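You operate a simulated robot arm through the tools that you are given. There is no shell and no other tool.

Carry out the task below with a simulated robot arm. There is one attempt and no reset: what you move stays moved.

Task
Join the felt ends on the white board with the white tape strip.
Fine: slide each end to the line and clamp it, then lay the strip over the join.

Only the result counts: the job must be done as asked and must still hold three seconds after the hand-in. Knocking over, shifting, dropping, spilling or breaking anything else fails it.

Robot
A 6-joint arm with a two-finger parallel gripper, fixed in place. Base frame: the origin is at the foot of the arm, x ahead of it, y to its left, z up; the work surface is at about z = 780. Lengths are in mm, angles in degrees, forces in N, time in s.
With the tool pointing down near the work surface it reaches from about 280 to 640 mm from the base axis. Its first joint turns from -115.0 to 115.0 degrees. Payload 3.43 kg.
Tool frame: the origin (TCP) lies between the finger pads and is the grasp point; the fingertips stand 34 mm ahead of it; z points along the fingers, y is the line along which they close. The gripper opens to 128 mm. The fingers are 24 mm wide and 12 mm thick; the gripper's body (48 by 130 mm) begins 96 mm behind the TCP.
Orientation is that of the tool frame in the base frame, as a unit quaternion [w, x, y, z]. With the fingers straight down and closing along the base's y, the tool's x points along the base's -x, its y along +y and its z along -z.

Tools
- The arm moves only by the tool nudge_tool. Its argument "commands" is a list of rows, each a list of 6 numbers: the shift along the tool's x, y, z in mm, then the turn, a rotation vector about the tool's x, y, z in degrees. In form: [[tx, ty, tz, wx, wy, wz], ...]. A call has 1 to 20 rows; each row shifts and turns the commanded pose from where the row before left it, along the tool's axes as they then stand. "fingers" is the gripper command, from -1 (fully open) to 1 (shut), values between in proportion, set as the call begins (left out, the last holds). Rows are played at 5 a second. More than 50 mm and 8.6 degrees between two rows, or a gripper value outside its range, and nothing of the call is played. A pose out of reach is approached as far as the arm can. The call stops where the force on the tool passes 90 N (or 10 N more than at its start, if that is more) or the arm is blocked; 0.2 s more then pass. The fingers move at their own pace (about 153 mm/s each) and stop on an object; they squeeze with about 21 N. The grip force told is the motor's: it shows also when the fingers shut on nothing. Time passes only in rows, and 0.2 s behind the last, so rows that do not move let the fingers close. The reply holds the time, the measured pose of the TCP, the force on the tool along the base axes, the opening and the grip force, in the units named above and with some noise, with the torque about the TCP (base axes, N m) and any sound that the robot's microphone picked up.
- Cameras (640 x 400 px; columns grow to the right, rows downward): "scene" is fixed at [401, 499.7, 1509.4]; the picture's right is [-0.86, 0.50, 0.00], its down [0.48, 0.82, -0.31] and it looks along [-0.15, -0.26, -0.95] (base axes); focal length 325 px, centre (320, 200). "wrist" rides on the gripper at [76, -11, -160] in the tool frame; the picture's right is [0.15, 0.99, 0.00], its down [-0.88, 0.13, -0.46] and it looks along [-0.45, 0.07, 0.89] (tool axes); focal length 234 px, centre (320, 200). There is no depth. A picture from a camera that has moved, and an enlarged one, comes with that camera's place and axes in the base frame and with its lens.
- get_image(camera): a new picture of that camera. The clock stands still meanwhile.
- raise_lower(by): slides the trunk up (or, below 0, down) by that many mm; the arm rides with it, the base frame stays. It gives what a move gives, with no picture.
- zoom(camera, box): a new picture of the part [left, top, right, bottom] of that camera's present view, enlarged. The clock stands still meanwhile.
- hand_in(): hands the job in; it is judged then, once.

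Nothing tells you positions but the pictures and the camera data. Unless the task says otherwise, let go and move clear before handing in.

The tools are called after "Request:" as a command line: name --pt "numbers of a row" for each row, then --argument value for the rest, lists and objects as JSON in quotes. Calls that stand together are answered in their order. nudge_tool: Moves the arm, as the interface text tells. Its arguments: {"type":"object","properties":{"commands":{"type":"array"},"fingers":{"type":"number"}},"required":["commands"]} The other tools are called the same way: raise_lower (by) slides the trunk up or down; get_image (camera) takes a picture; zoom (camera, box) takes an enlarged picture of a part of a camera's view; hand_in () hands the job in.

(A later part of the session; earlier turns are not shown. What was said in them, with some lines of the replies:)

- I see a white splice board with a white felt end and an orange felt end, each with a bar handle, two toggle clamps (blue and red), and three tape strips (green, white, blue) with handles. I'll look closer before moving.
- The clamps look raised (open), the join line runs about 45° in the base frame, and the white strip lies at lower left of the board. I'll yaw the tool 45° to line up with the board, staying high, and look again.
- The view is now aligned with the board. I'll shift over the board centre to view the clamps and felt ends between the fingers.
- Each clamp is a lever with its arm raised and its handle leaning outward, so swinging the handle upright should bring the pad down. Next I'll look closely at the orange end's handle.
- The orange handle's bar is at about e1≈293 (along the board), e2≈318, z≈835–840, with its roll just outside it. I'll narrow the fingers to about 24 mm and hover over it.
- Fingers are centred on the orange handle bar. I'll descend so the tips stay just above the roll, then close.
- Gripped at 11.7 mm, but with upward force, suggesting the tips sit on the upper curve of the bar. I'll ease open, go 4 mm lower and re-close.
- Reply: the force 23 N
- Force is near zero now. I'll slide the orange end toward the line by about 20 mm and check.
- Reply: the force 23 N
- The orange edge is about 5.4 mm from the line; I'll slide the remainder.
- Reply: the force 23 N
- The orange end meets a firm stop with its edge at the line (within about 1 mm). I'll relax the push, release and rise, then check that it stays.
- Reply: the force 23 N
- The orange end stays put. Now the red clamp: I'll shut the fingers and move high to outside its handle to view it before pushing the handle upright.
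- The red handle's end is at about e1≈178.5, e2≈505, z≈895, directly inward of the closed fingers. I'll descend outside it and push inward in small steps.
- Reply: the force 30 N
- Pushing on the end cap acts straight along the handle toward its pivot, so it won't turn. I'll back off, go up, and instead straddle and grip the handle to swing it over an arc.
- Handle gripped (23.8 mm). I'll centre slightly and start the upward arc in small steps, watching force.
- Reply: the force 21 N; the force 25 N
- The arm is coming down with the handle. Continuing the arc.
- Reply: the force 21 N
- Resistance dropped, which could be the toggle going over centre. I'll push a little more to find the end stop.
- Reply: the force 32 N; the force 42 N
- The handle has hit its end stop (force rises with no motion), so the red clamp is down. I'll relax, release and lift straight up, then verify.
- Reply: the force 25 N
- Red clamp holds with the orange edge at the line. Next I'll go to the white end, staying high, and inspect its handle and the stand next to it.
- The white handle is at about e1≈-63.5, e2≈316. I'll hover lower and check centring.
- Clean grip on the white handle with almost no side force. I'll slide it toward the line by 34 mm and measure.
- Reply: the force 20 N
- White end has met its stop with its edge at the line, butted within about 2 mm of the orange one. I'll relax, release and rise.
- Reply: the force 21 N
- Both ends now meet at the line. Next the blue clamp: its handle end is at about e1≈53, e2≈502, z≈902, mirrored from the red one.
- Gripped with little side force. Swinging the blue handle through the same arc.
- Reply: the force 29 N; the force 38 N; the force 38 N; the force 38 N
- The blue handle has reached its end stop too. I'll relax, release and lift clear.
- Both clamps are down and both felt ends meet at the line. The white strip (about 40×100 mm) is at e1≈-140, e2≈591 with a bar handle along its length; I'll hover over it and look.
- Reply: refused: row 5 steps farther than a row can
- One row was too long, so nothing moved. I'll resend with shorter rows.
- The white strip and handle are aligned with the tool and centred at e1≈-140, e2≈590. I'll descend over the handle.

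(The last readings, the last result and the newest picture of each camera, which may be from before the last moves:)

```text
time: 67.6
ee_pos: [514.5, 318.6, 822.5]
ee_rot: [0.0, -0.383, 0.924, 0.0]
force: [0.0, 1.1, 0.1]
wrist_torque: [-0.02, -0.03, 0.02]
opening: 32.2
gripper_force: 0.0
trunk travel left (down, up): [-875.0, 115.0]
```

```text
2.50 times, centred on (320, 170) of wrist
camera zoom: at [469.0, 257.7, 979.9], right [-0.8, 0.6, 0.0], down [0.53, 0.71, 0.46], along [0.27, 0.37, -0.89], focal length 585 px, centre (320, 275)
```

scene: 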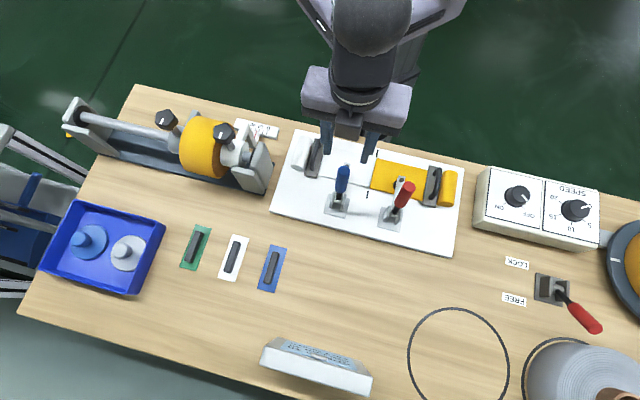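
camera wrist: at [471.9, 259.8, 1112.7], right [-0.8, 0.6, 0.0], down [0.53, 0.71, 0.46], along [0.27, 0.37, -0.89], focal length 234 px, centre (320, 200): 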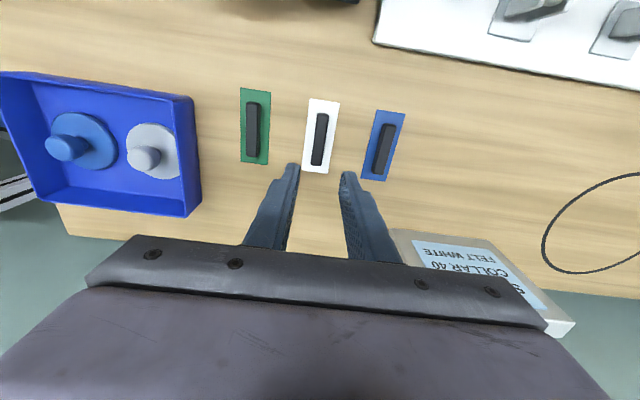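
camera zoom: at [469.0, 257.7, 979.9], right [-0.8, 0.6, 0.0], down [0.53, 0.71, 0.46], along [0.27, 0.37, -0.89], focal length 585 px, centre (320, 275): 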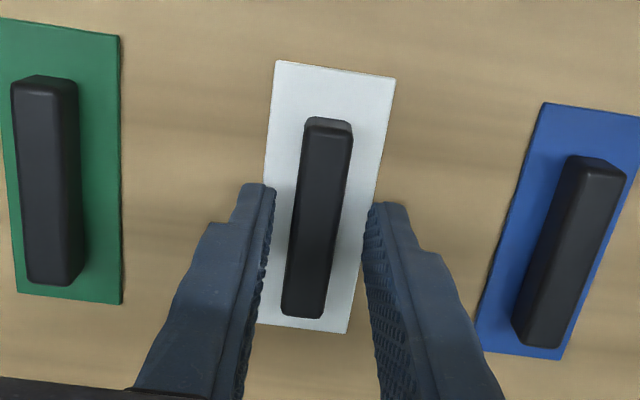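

Request:
nudge_tool --pt "0 0 1.5 0 0 0" --pt "0 0 1.5 0 0 0" --pt "0 0 0 0 0 0"

Request:
nudge_tool --pt "0 0 0 0 0 0" --pt "0 0 0 0 0 0" --pt "0 0 0 0 0 0" --fingers 1

Request:
zoom --camera "wrist" --box '[240, 90, 400, 250]'

```text
time: 68.4
ee_pos: [513.7, 319.1, 819.1]
ee_rot: [0.0, -0.383, 0.924, 0.0]
force: [0.1, 0.3, 0.9]
wrist_torque: [0.01, 0.0, 0.03]
opening: 32.1
gripper_force: 0.0
trunk travel left (down, up): [-875.0, 115.0]
```

```text
time: 69.2
ee_pos: [513.2, 319.6, 820.3]
ee_rot: [0.0, -0.383, 0.924, 0.0]
force: [0.3, 0.9, 0.7]
wrist_torque: [-0.03, 0.0, 0.0]
opening: 15.2
gripper_force: 21.0
trunk travel left (down, up): [-875.0, 115.0]
```

```text
2.50 times, centred on (320, 170) of wrist
camera zoom: at [468.1, 257.6, 977.5], right [-0.8, 0.6, 0.0], down [0.53, 0.71, 0.46], along [0.27, 0.37, -0.89], focal length 585 px, centre (320, 275)
```

zoom: 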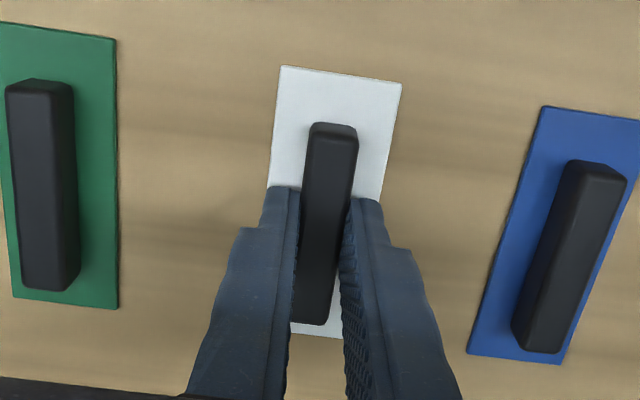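

Request:
nudge_tool --pt "0 0 0 0 0 0" --pt "0 0 -8 0 0 0" --pt "0 0 -12 0 0 0" --pt "0 0 0 0 0 0"

Request:
zoom --camera "wrist" --box '[240, 90, 400, 250]'

Request:
zoom --camera "scene" --box '[160, 180, 320, 300]'

```text
time: 70.2
ee_pos: [513.8, 318.8, 839.3]
ee_rot: [-0.001, -0.382, 0.924, 0.0]
force: [-1.0, 0.8, -1.0]
wrist_torque: [-0.02, 0.01, 0.03]
opening: 15.3
gripper_force: 21.2
trunk travel left (down, up): [-875.0, 115.0]
```

```text
2.50 times, centred on (320, 170) of wrist
camera zoom: at [468.1, 257.3, 997.7], right [-0.8, 0.6, 0.0], down [0.53, 0.71, 0.46], along [0.27, 0.37, -0.89], focal length 585 px, centre (320, 275)
```

zoom: 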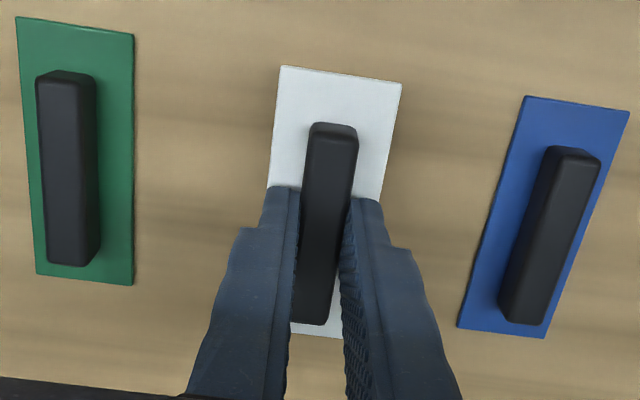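

```text
3.33 times, centred on (240, 240) of scene
camera zoom: at [401.0, 499.7, 1509.4], right [-0.86, 0.5, 0.0], down [0.48, 0.82, -0.31], along [-0.15, -0.26, -0.95], focal length 1084 px, centre (587, 67)
```

zoom: 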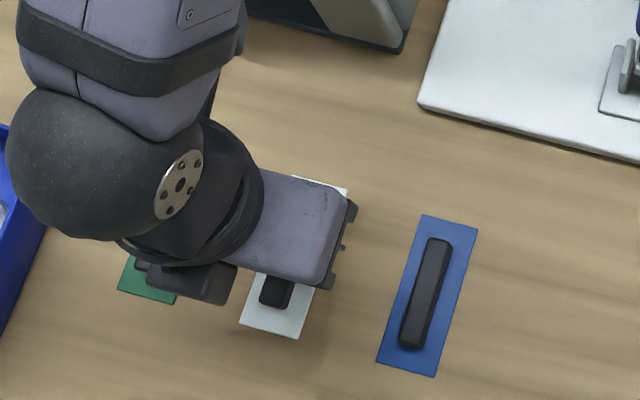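

The strip is held by its handle, centred in the grip. I'll lift it well above the clamp handles and carry it over the join.

Request:
nudge_tool --pt "0 0 -40 0 0 0" --pt "0 0 -40 0 0 0" --pt "0 0 -40 0 0 0" --pt "0 0 -40 0 0 0" --pt "0 0 -40 0 0 0" --pt "20 18 0 0 0 0" --pt "28 26 0 0 0 0" --pt "28 26 0 0 0 0" --pt "28 26 0 0 0 0" --pt "28 26 0 0 0 0" --pt "28 26 0 0 0 0" --pt "28 26 0 0 0 0" --pt "28 26 0 0 0 0" --pt "28 26 0 0 0 0" --pt "26 26 0 0 0 0" --pt "0 0 0 0 0 0" --pt "0 0 0 0 0 0"

Request:
get_image --camera "wrist"

Request:
zoom --camera "scene" --box '[260, 80, 480, 260]'

```text
time: 73.8
ee_pos: [145.1, 306.9, 1040.5]
ee_rot: [0.0, -0.382, 0.924, 0.0]
force: [0.5, -0.2, -1.1]
wrist_torque: [0.01, 0.01, 0.02]
opening: 15.0
gripper_force: 20.9
trunk travel left (down, up): [-875.0, 115.0]
```

```text
taken
camera wrist: at [99.2, 244.2, 1198.9], right [-0.8, 0.6, 0.0], down [0.53, 0.71, 0.46], along [0.27, 0.37, -0.89], focal length 234 px, centre (320, 200)
```

wrist: 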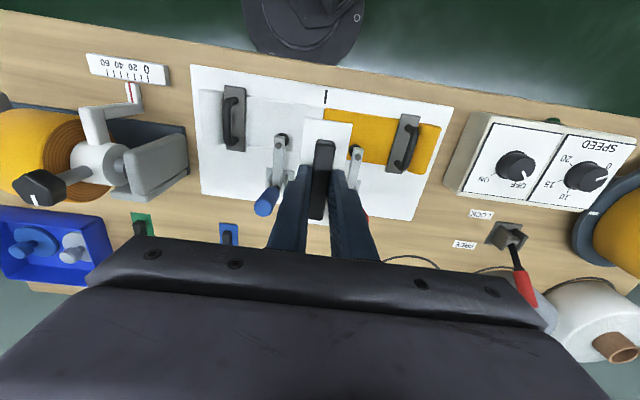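

```text
2.22 times, centred on (370, 170) of scene
camera zoom: at [401.0, 499.7, 1509.4], right [-0.86, 0.5, 0.0], down [0.48, 0.82, -0.31], along [-0.15, -0.26, -0.95], focal length 723 px, centre (209, 267)
```

zoom: 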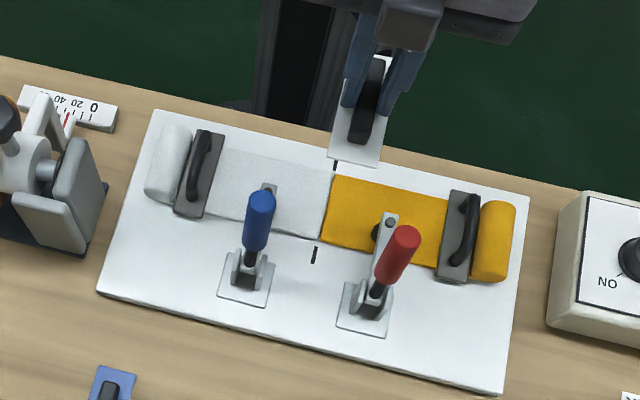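

Strip is over the join at e1≈114.4, e2≈319.6. Descending partway and checking alignment.

Request:
nudge_tool --pt "0 0 38 0 0 0" --pt "0 0 38 0 0 0" --pt "0 0 38 0 0 0" --pt "0 0 36 0 0 0" --pt "0 0 0 0 0 0" --pt "0 0 0 0 0 0"

Request:
get_image --camera "wrist"

Request:
zoom --camera "scene" --box '[300, 110, 440, 240]'

```text
time: 75.2
ee_pos: [145.0, 308.1, 890.3]
ee_rot: [0.0, -0.383, 0.924, 0.001]
force: [0.3, 0.2, 0.0]
wrist_torque: [0.0, 0.05, 0.05]
opening: 15.0
gripper_force: 21.8
trunk travel left (down, up): [-875.0, 115.0]
```

```text
taken
camera wrist: at [100.2, 246.7, 1048.1], right [-0.8, 0.6, 0.0], down [0.53, 0.71, 0.46], along [0.27, 0.37, -0.89], focal length 234 px, centre (320, 200)
```

wrist: 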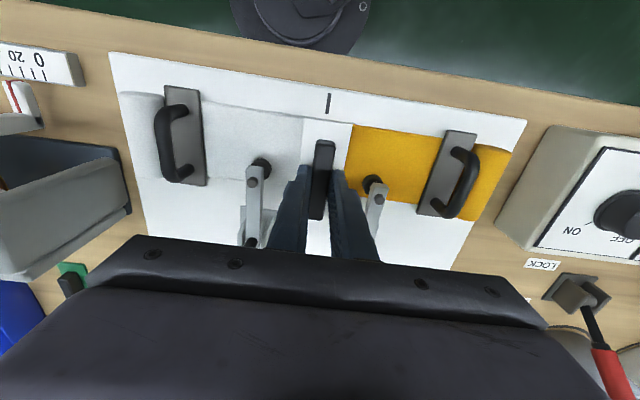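

```text
3.08 times, centred on (370, 175) of scene
camera zoom: at [401.0, 499.7, 1509.4], right [-0.86, 0.5, 0.0], down [0.48, 0.82, -0.31], along [-0.15, -0.26, -0.95], focal length 1001 px, centre (166, 277)
```

zoom: 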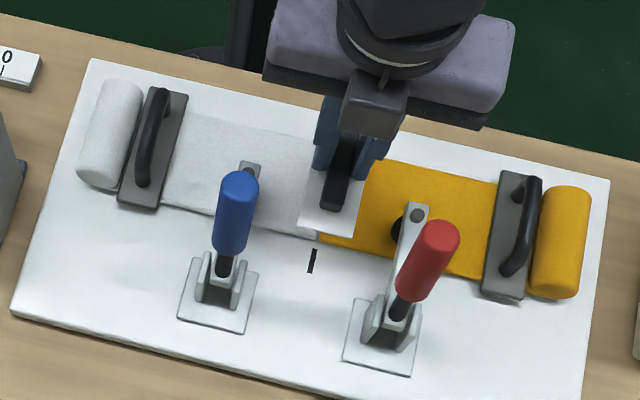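

Request:
zoom --camera "wrist" --box '[260, 80, 400, 220]'

```text
2.86 times, centred on (330, 150) of wrist
camera zoom: at [100.2, 246.7, 1048.1], right [-0.8, 0.6, 0.0], down [0.53, 0.71, 0.46], along [0.27, 0.37, -0.89], focal length 669 px, centre (291, 343)
```

zoom: 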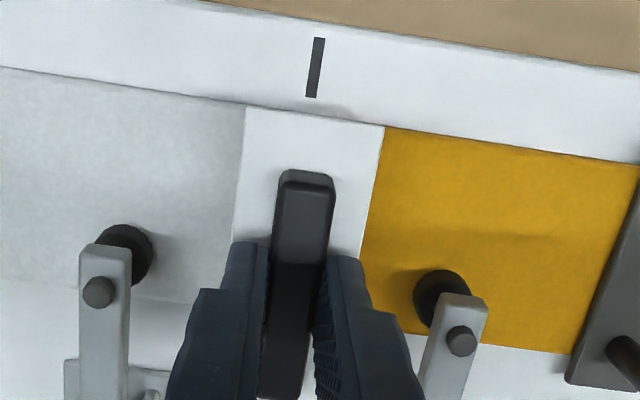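

The strip is centred on the line within about 0.5 mm in the across direction. I'll nudge 1.5 mm inward and lower it onto the felt.

Request:
nudge_tool --pt "1.5 0 12 0 0 0" --pt "0 0 12 0 0 0" --pt "0 0 12 0 0 0" --pt "0 0 6 0 0 0" --pt "0 0 0 0 0 0"

Request:
zoom --camera "wrist" --box '[260, 80, 400, 220]'

Request:
zoom --camera "scene" --box '[320, 130, 420, 220]'

```text
time: 76.4
ee_pos: [144.1, 305.0, 848.0]
ee_rot: [0.0, -0.383, 0.924, 0.0]
force: [-0.4, 0.1, -1.2]
wrist_torque: [0.0, 0.0, -0.03]
opening: 14.9
gripper_force: 21.1
trunk travel left (down, up): [-875.0, 115.0]
```

```text
2.86 times, centred on (330, 150) of wrist
camera zoom: at [98.5, 243.5, 1005.5], right [-0.8, 0.6, 0.0], down [0.53, 0.71, 0.46], along [0.27, 0.37, -0.89], focal length 669 px, centre (291, 343)
```

zoom: 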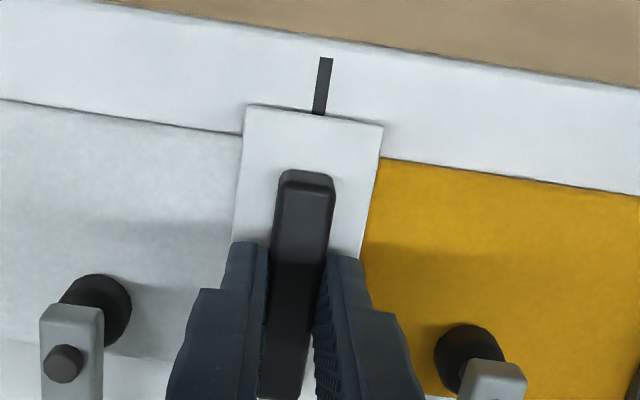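

```text
4.44 times, centred on (370, 175) of scene
camera zoom: at [401.0, 499.7, 1509.4], right [-0.86, 0.5, 0.0], down [0.48, 0.82, -0.31], along [-0.15, -0.26, -0.95], focal length 1446 px, centre (98, 311)
```

zoom: 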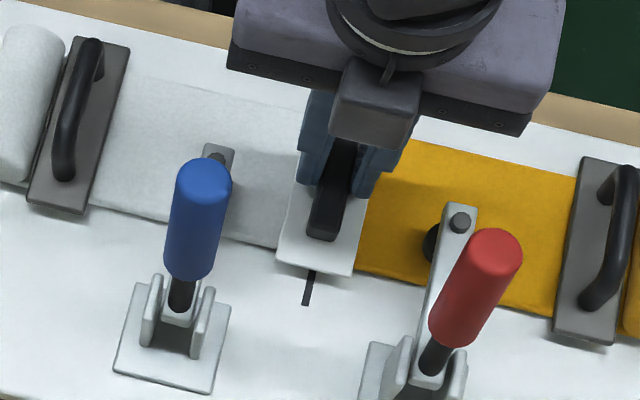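

Request:
nudge_tool --pt "-1 1.2 2 0 0 0.8" --pt "0 0 2 0 0 0" --pt "0 0 2 0 0 0" --pt "0 0 0 0 0 0"

Request:
zoom --camera "wrist" --box '[260, 80, 400, 220]'

Request:
zoom --camera "scene" --box '[330, 150, 400, 220]'

```text
time: 77.4
ee_pos: [143.3, 306.4, 842.7]
ee_rot: [0.0, -0.377, 0.926, 0.001]
force: [3.1, -3.6, 16.6]
wrist_torque: [-0.14, -0.07, -0.04]
opening: 15.0
gripper_force: 20.6
trunk travel left (down, up): [-875.0, 115.0]
```

```text
2.86 times, centred on (330, 150) of wrist
camera zoom: at [96.6, 245.2, 1000.0], right [-0.79, 0.61, 0.0], down [0.54, 0.71, 0.46], along [0.28, 0.36, -0.89], focal length 669 px, centre (291, 343)
```

zoom: 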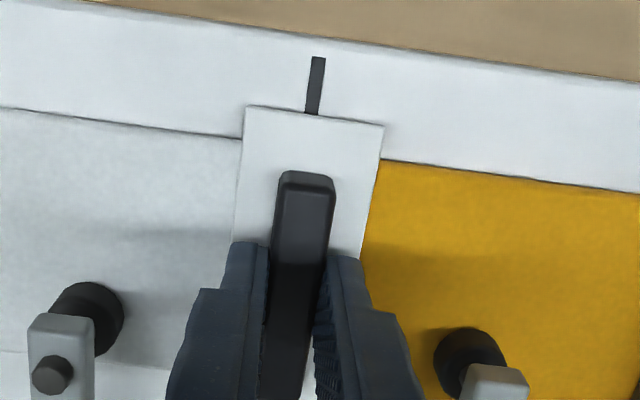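

```text
5.71 times, centred on (365, 185) of scene
camera zoom: at [401.0, 499.7, 1509.4], right [-0.86, 0.5, 0.0], down [0.48, 0.82, -0.31], along [-0.15, -0.26, -0.95], focal length 1859 px, centre (63, 286)
```

zoom: 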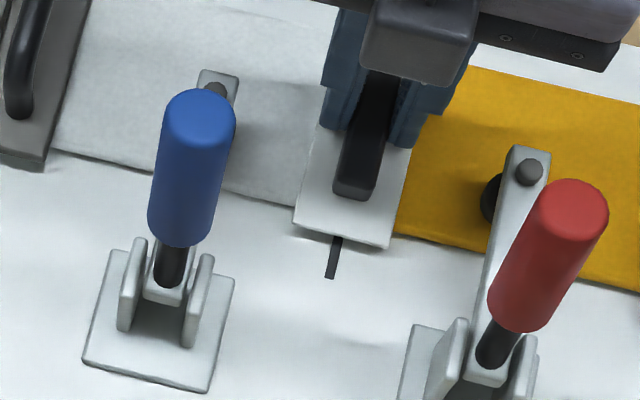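

The strip is touching the felt (16 N upward) and is centred on the line. I'll press it down lightly, then open the fingers.

Request:
nudge_tool --pt "0 0 1 0 0 0" --pt "0 0 1 0 0 0" --pt "0 0 0 0 0 0" --pt "0 0 0 0 0 0"

Request:
zoom --camera "scene" --box '[330, 150, 400, 220]'

```text
time: 78.4
ee_pos: [142.2, 306.6, 839.2]
ee_rot: [0.001, -0.376, 0.927, 0.001]
force: [-2.6, -0.8, 32.7]
wrist_torque: [-0.22, 0.22, 0.03]
opening: 15.3
gripper_force: 21.1
trunk travel left (down, up): [-875.0, 115.0]
```

```text
5.71 times, centred on (365, 185) of scene
camera zoom: at [401.0, 499.7, 1509.4], right [-0.86, 0.5, 0.0], down [0.48, 0.82, -0.31], along [-0.15, -0.26, -0.95], focal length 1859 px, centre (63, 286)
```

zoom: 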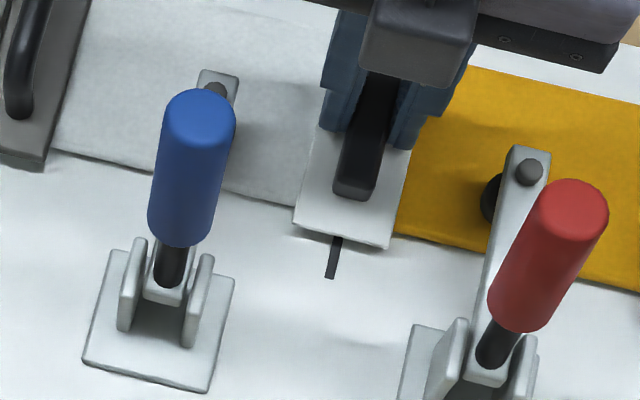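

Request:
nudge_tool --pt "0 0 -1 0 0 0" --pt "0 0 0 0 0 0"

Request:
nudge_tool --pt "0 0 0 0 0 0" --pt "0 0 0 0 0 0" --pt "0 0 0 0 0 0" --fingers 0.6

Request:
zoom --camera "wrist" --box '[260, 80, 400, 220]'

```text
time: 79.0
ee_pos: [144.0, 306.0, 840.9]
ee_rot: [0.003, -0.376, 0.927, 0.001]
force: [-0.3, 2.6, 33.4]
wrist_torque: [-0.1, 0.14, 0.04]
opening: 15.0
gripper_force: 20.8
trunk travel left (down, up): [-875.0, 115.0]
```

```text
time: 79.8
ee_pos: [143.0, 305.4, 840.6]
ee_rot: [0.001, -0.376, 0.926, 0.002]
force: [1.4, 4.1, 33.9]
wrist_torque: [0.08, -0.04, 0.02]
opening: 17.0
gripper_force: 0.0
trunk travel left (down, up): [-875.0, 115.0]
```

```text
2.86 times, centred on (330, 150) of wrist
camera zoom: at [96.5, 244.6, 998.0], right [-0.79, 0.61, 0.0], down [0.54, 0.71, 0.46], along [0.28, 0.37, -0.89], focal length 669 px, centre (291, 343)
```

zoom: 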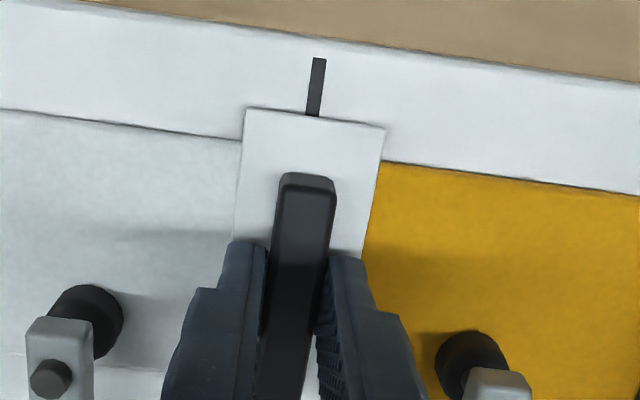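

The fingertips are pressing on the strip itself; I'll ease up straight to unload before they finish opening.

Request:
nudge_tool --pt "0 0 -1.5 0 0 0" --pt "0 0 -1.5 0 0 0" --pt "0 0 -1.5 0 0 0" --pt "0 0 0 0 0 0"

Request:
zoom --camera "wrist" --box '[260, 80, 400, 220]'

```text
time: 80.8
ee_pos: [145.1, 305.7, 844.3]
ee_rot: [-0.001, -0.377, 0.926, -0.001]
force: [-0.4, 0.3, -0.1]
wrist_torque: [0.01, -0.01, 0.0]
opening: 25.5
gripper_force: 0.1
trunk travel left (down, up): [-875.0, 115.0]
```

```text
2.86 times, centred on (330, 150) of wrist
camera zoom: at [97.8, 245.2, 1002.2], right [-0.79, 0.61, 0.0], down [0.54, 0.71, 0.45], along [0.28, 0.36, -0.89], focal length 669 px, centre (291, 343)
```

zoom: 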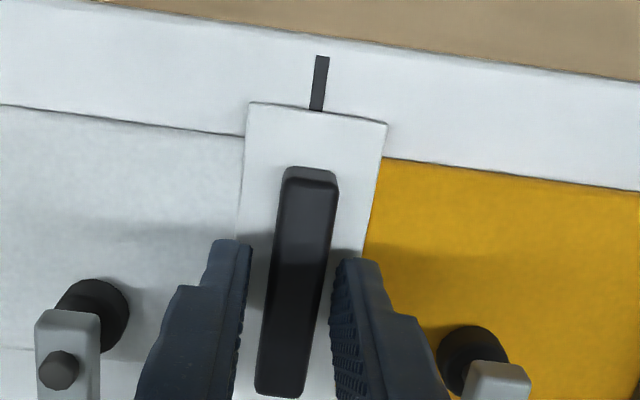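

Fingers are clear of the handle with zero force. Rising straight up.

Request:
nudge_tool --pt "0 0 -5 0 0 0" --pt "0 0 -10 0 0 0" --pt "0 0 -20 0 0 0" --pt "0 0 -40 0 0 0" --pt "0 0 -45 0 0 0" --pt "0 0 -45 0 0 0" --pt "0 0 -40 0 0 0" --pt "0 0 0 0 0 0" --pt "0 0 0 0 0 0"

Request:
zoom --camera "wrist" --box '[180, 40, 460, 240]'

Request:
zoom --camera "scene" --box '[260, 110, 480, 260]'

Request:
get_image --camera "scene"

```text
time: 82.8
ee_pos: [146.0, 306.5, 1052.0]
ee_rot: [0.001, -0.376, 0.927, 0.0]
force: [0.2, 0.8, -0.6]
wrist_torque: [0.02, -0.03, 0.04]
opening: 25.4
gripper_force: 0.0
trunk travel left (down, up): [-875.0, 115.0]
```

```text
2.00 times, centred on (320, 140) of wrist
camera zoom: at [99.7, 245.2, 1209.5], right [-0.79, 0.61, 0.0], down [0.54, 0.71, 0.46], along [0.28, 0.36, -0.89], focal length 468 px, centre (320, 320)
```

zoom: 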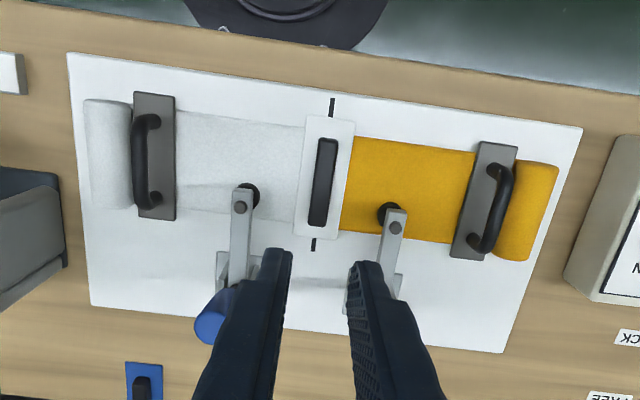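

```text
2.67 times, centred on (370, 185) of scene
camera zoom: at [401.0, 499.7, 1509.4], right [-0.86, 0.5, 0.0], down [0.48, 0.82, -0.31], along [-0.15, -0.26, -0.95], focal length 868 px, centre (187, 240)
```

zoom: 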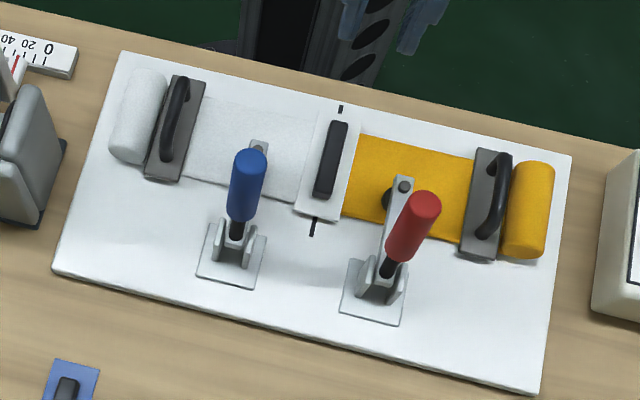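

```text
taken
```

scene: 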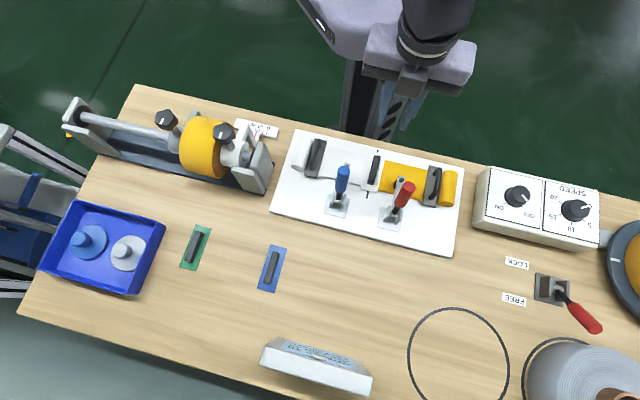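

The white strip lies flat over the join, centred on both line marks. Both clamps are shut, both felt ends are at the line, nothing else has moved, and the arm is clear. I'm handing in.

Request:
hand_in

```text
The job is handed in.
```

The white and orange felt ends are joined at the line on the white board, with the white tape strip laid over the join. I've handed the job in. The reply only confirmed it was received, so I don't know the verdict yet.

- **Felt ends:** I slid each end until it met a firm stop. Both edges ended up about 1 mm short of the line, leaving a gap of roughly 2 mm that the strip covers.
- **Clamps:** Both handles were swung up to their end stops, and they stayed there after I let go.
- **Strip:** It is centred on both line marks to within about 1 mm. I pressed it down with about 33 N, then opened the fingers and lifted away.

The last pictures show everything else where it was at the start. My first try at the red clamp pushed on the end of its handle and did not turn it, so I gripped the handle instead. The arm is well above the board.
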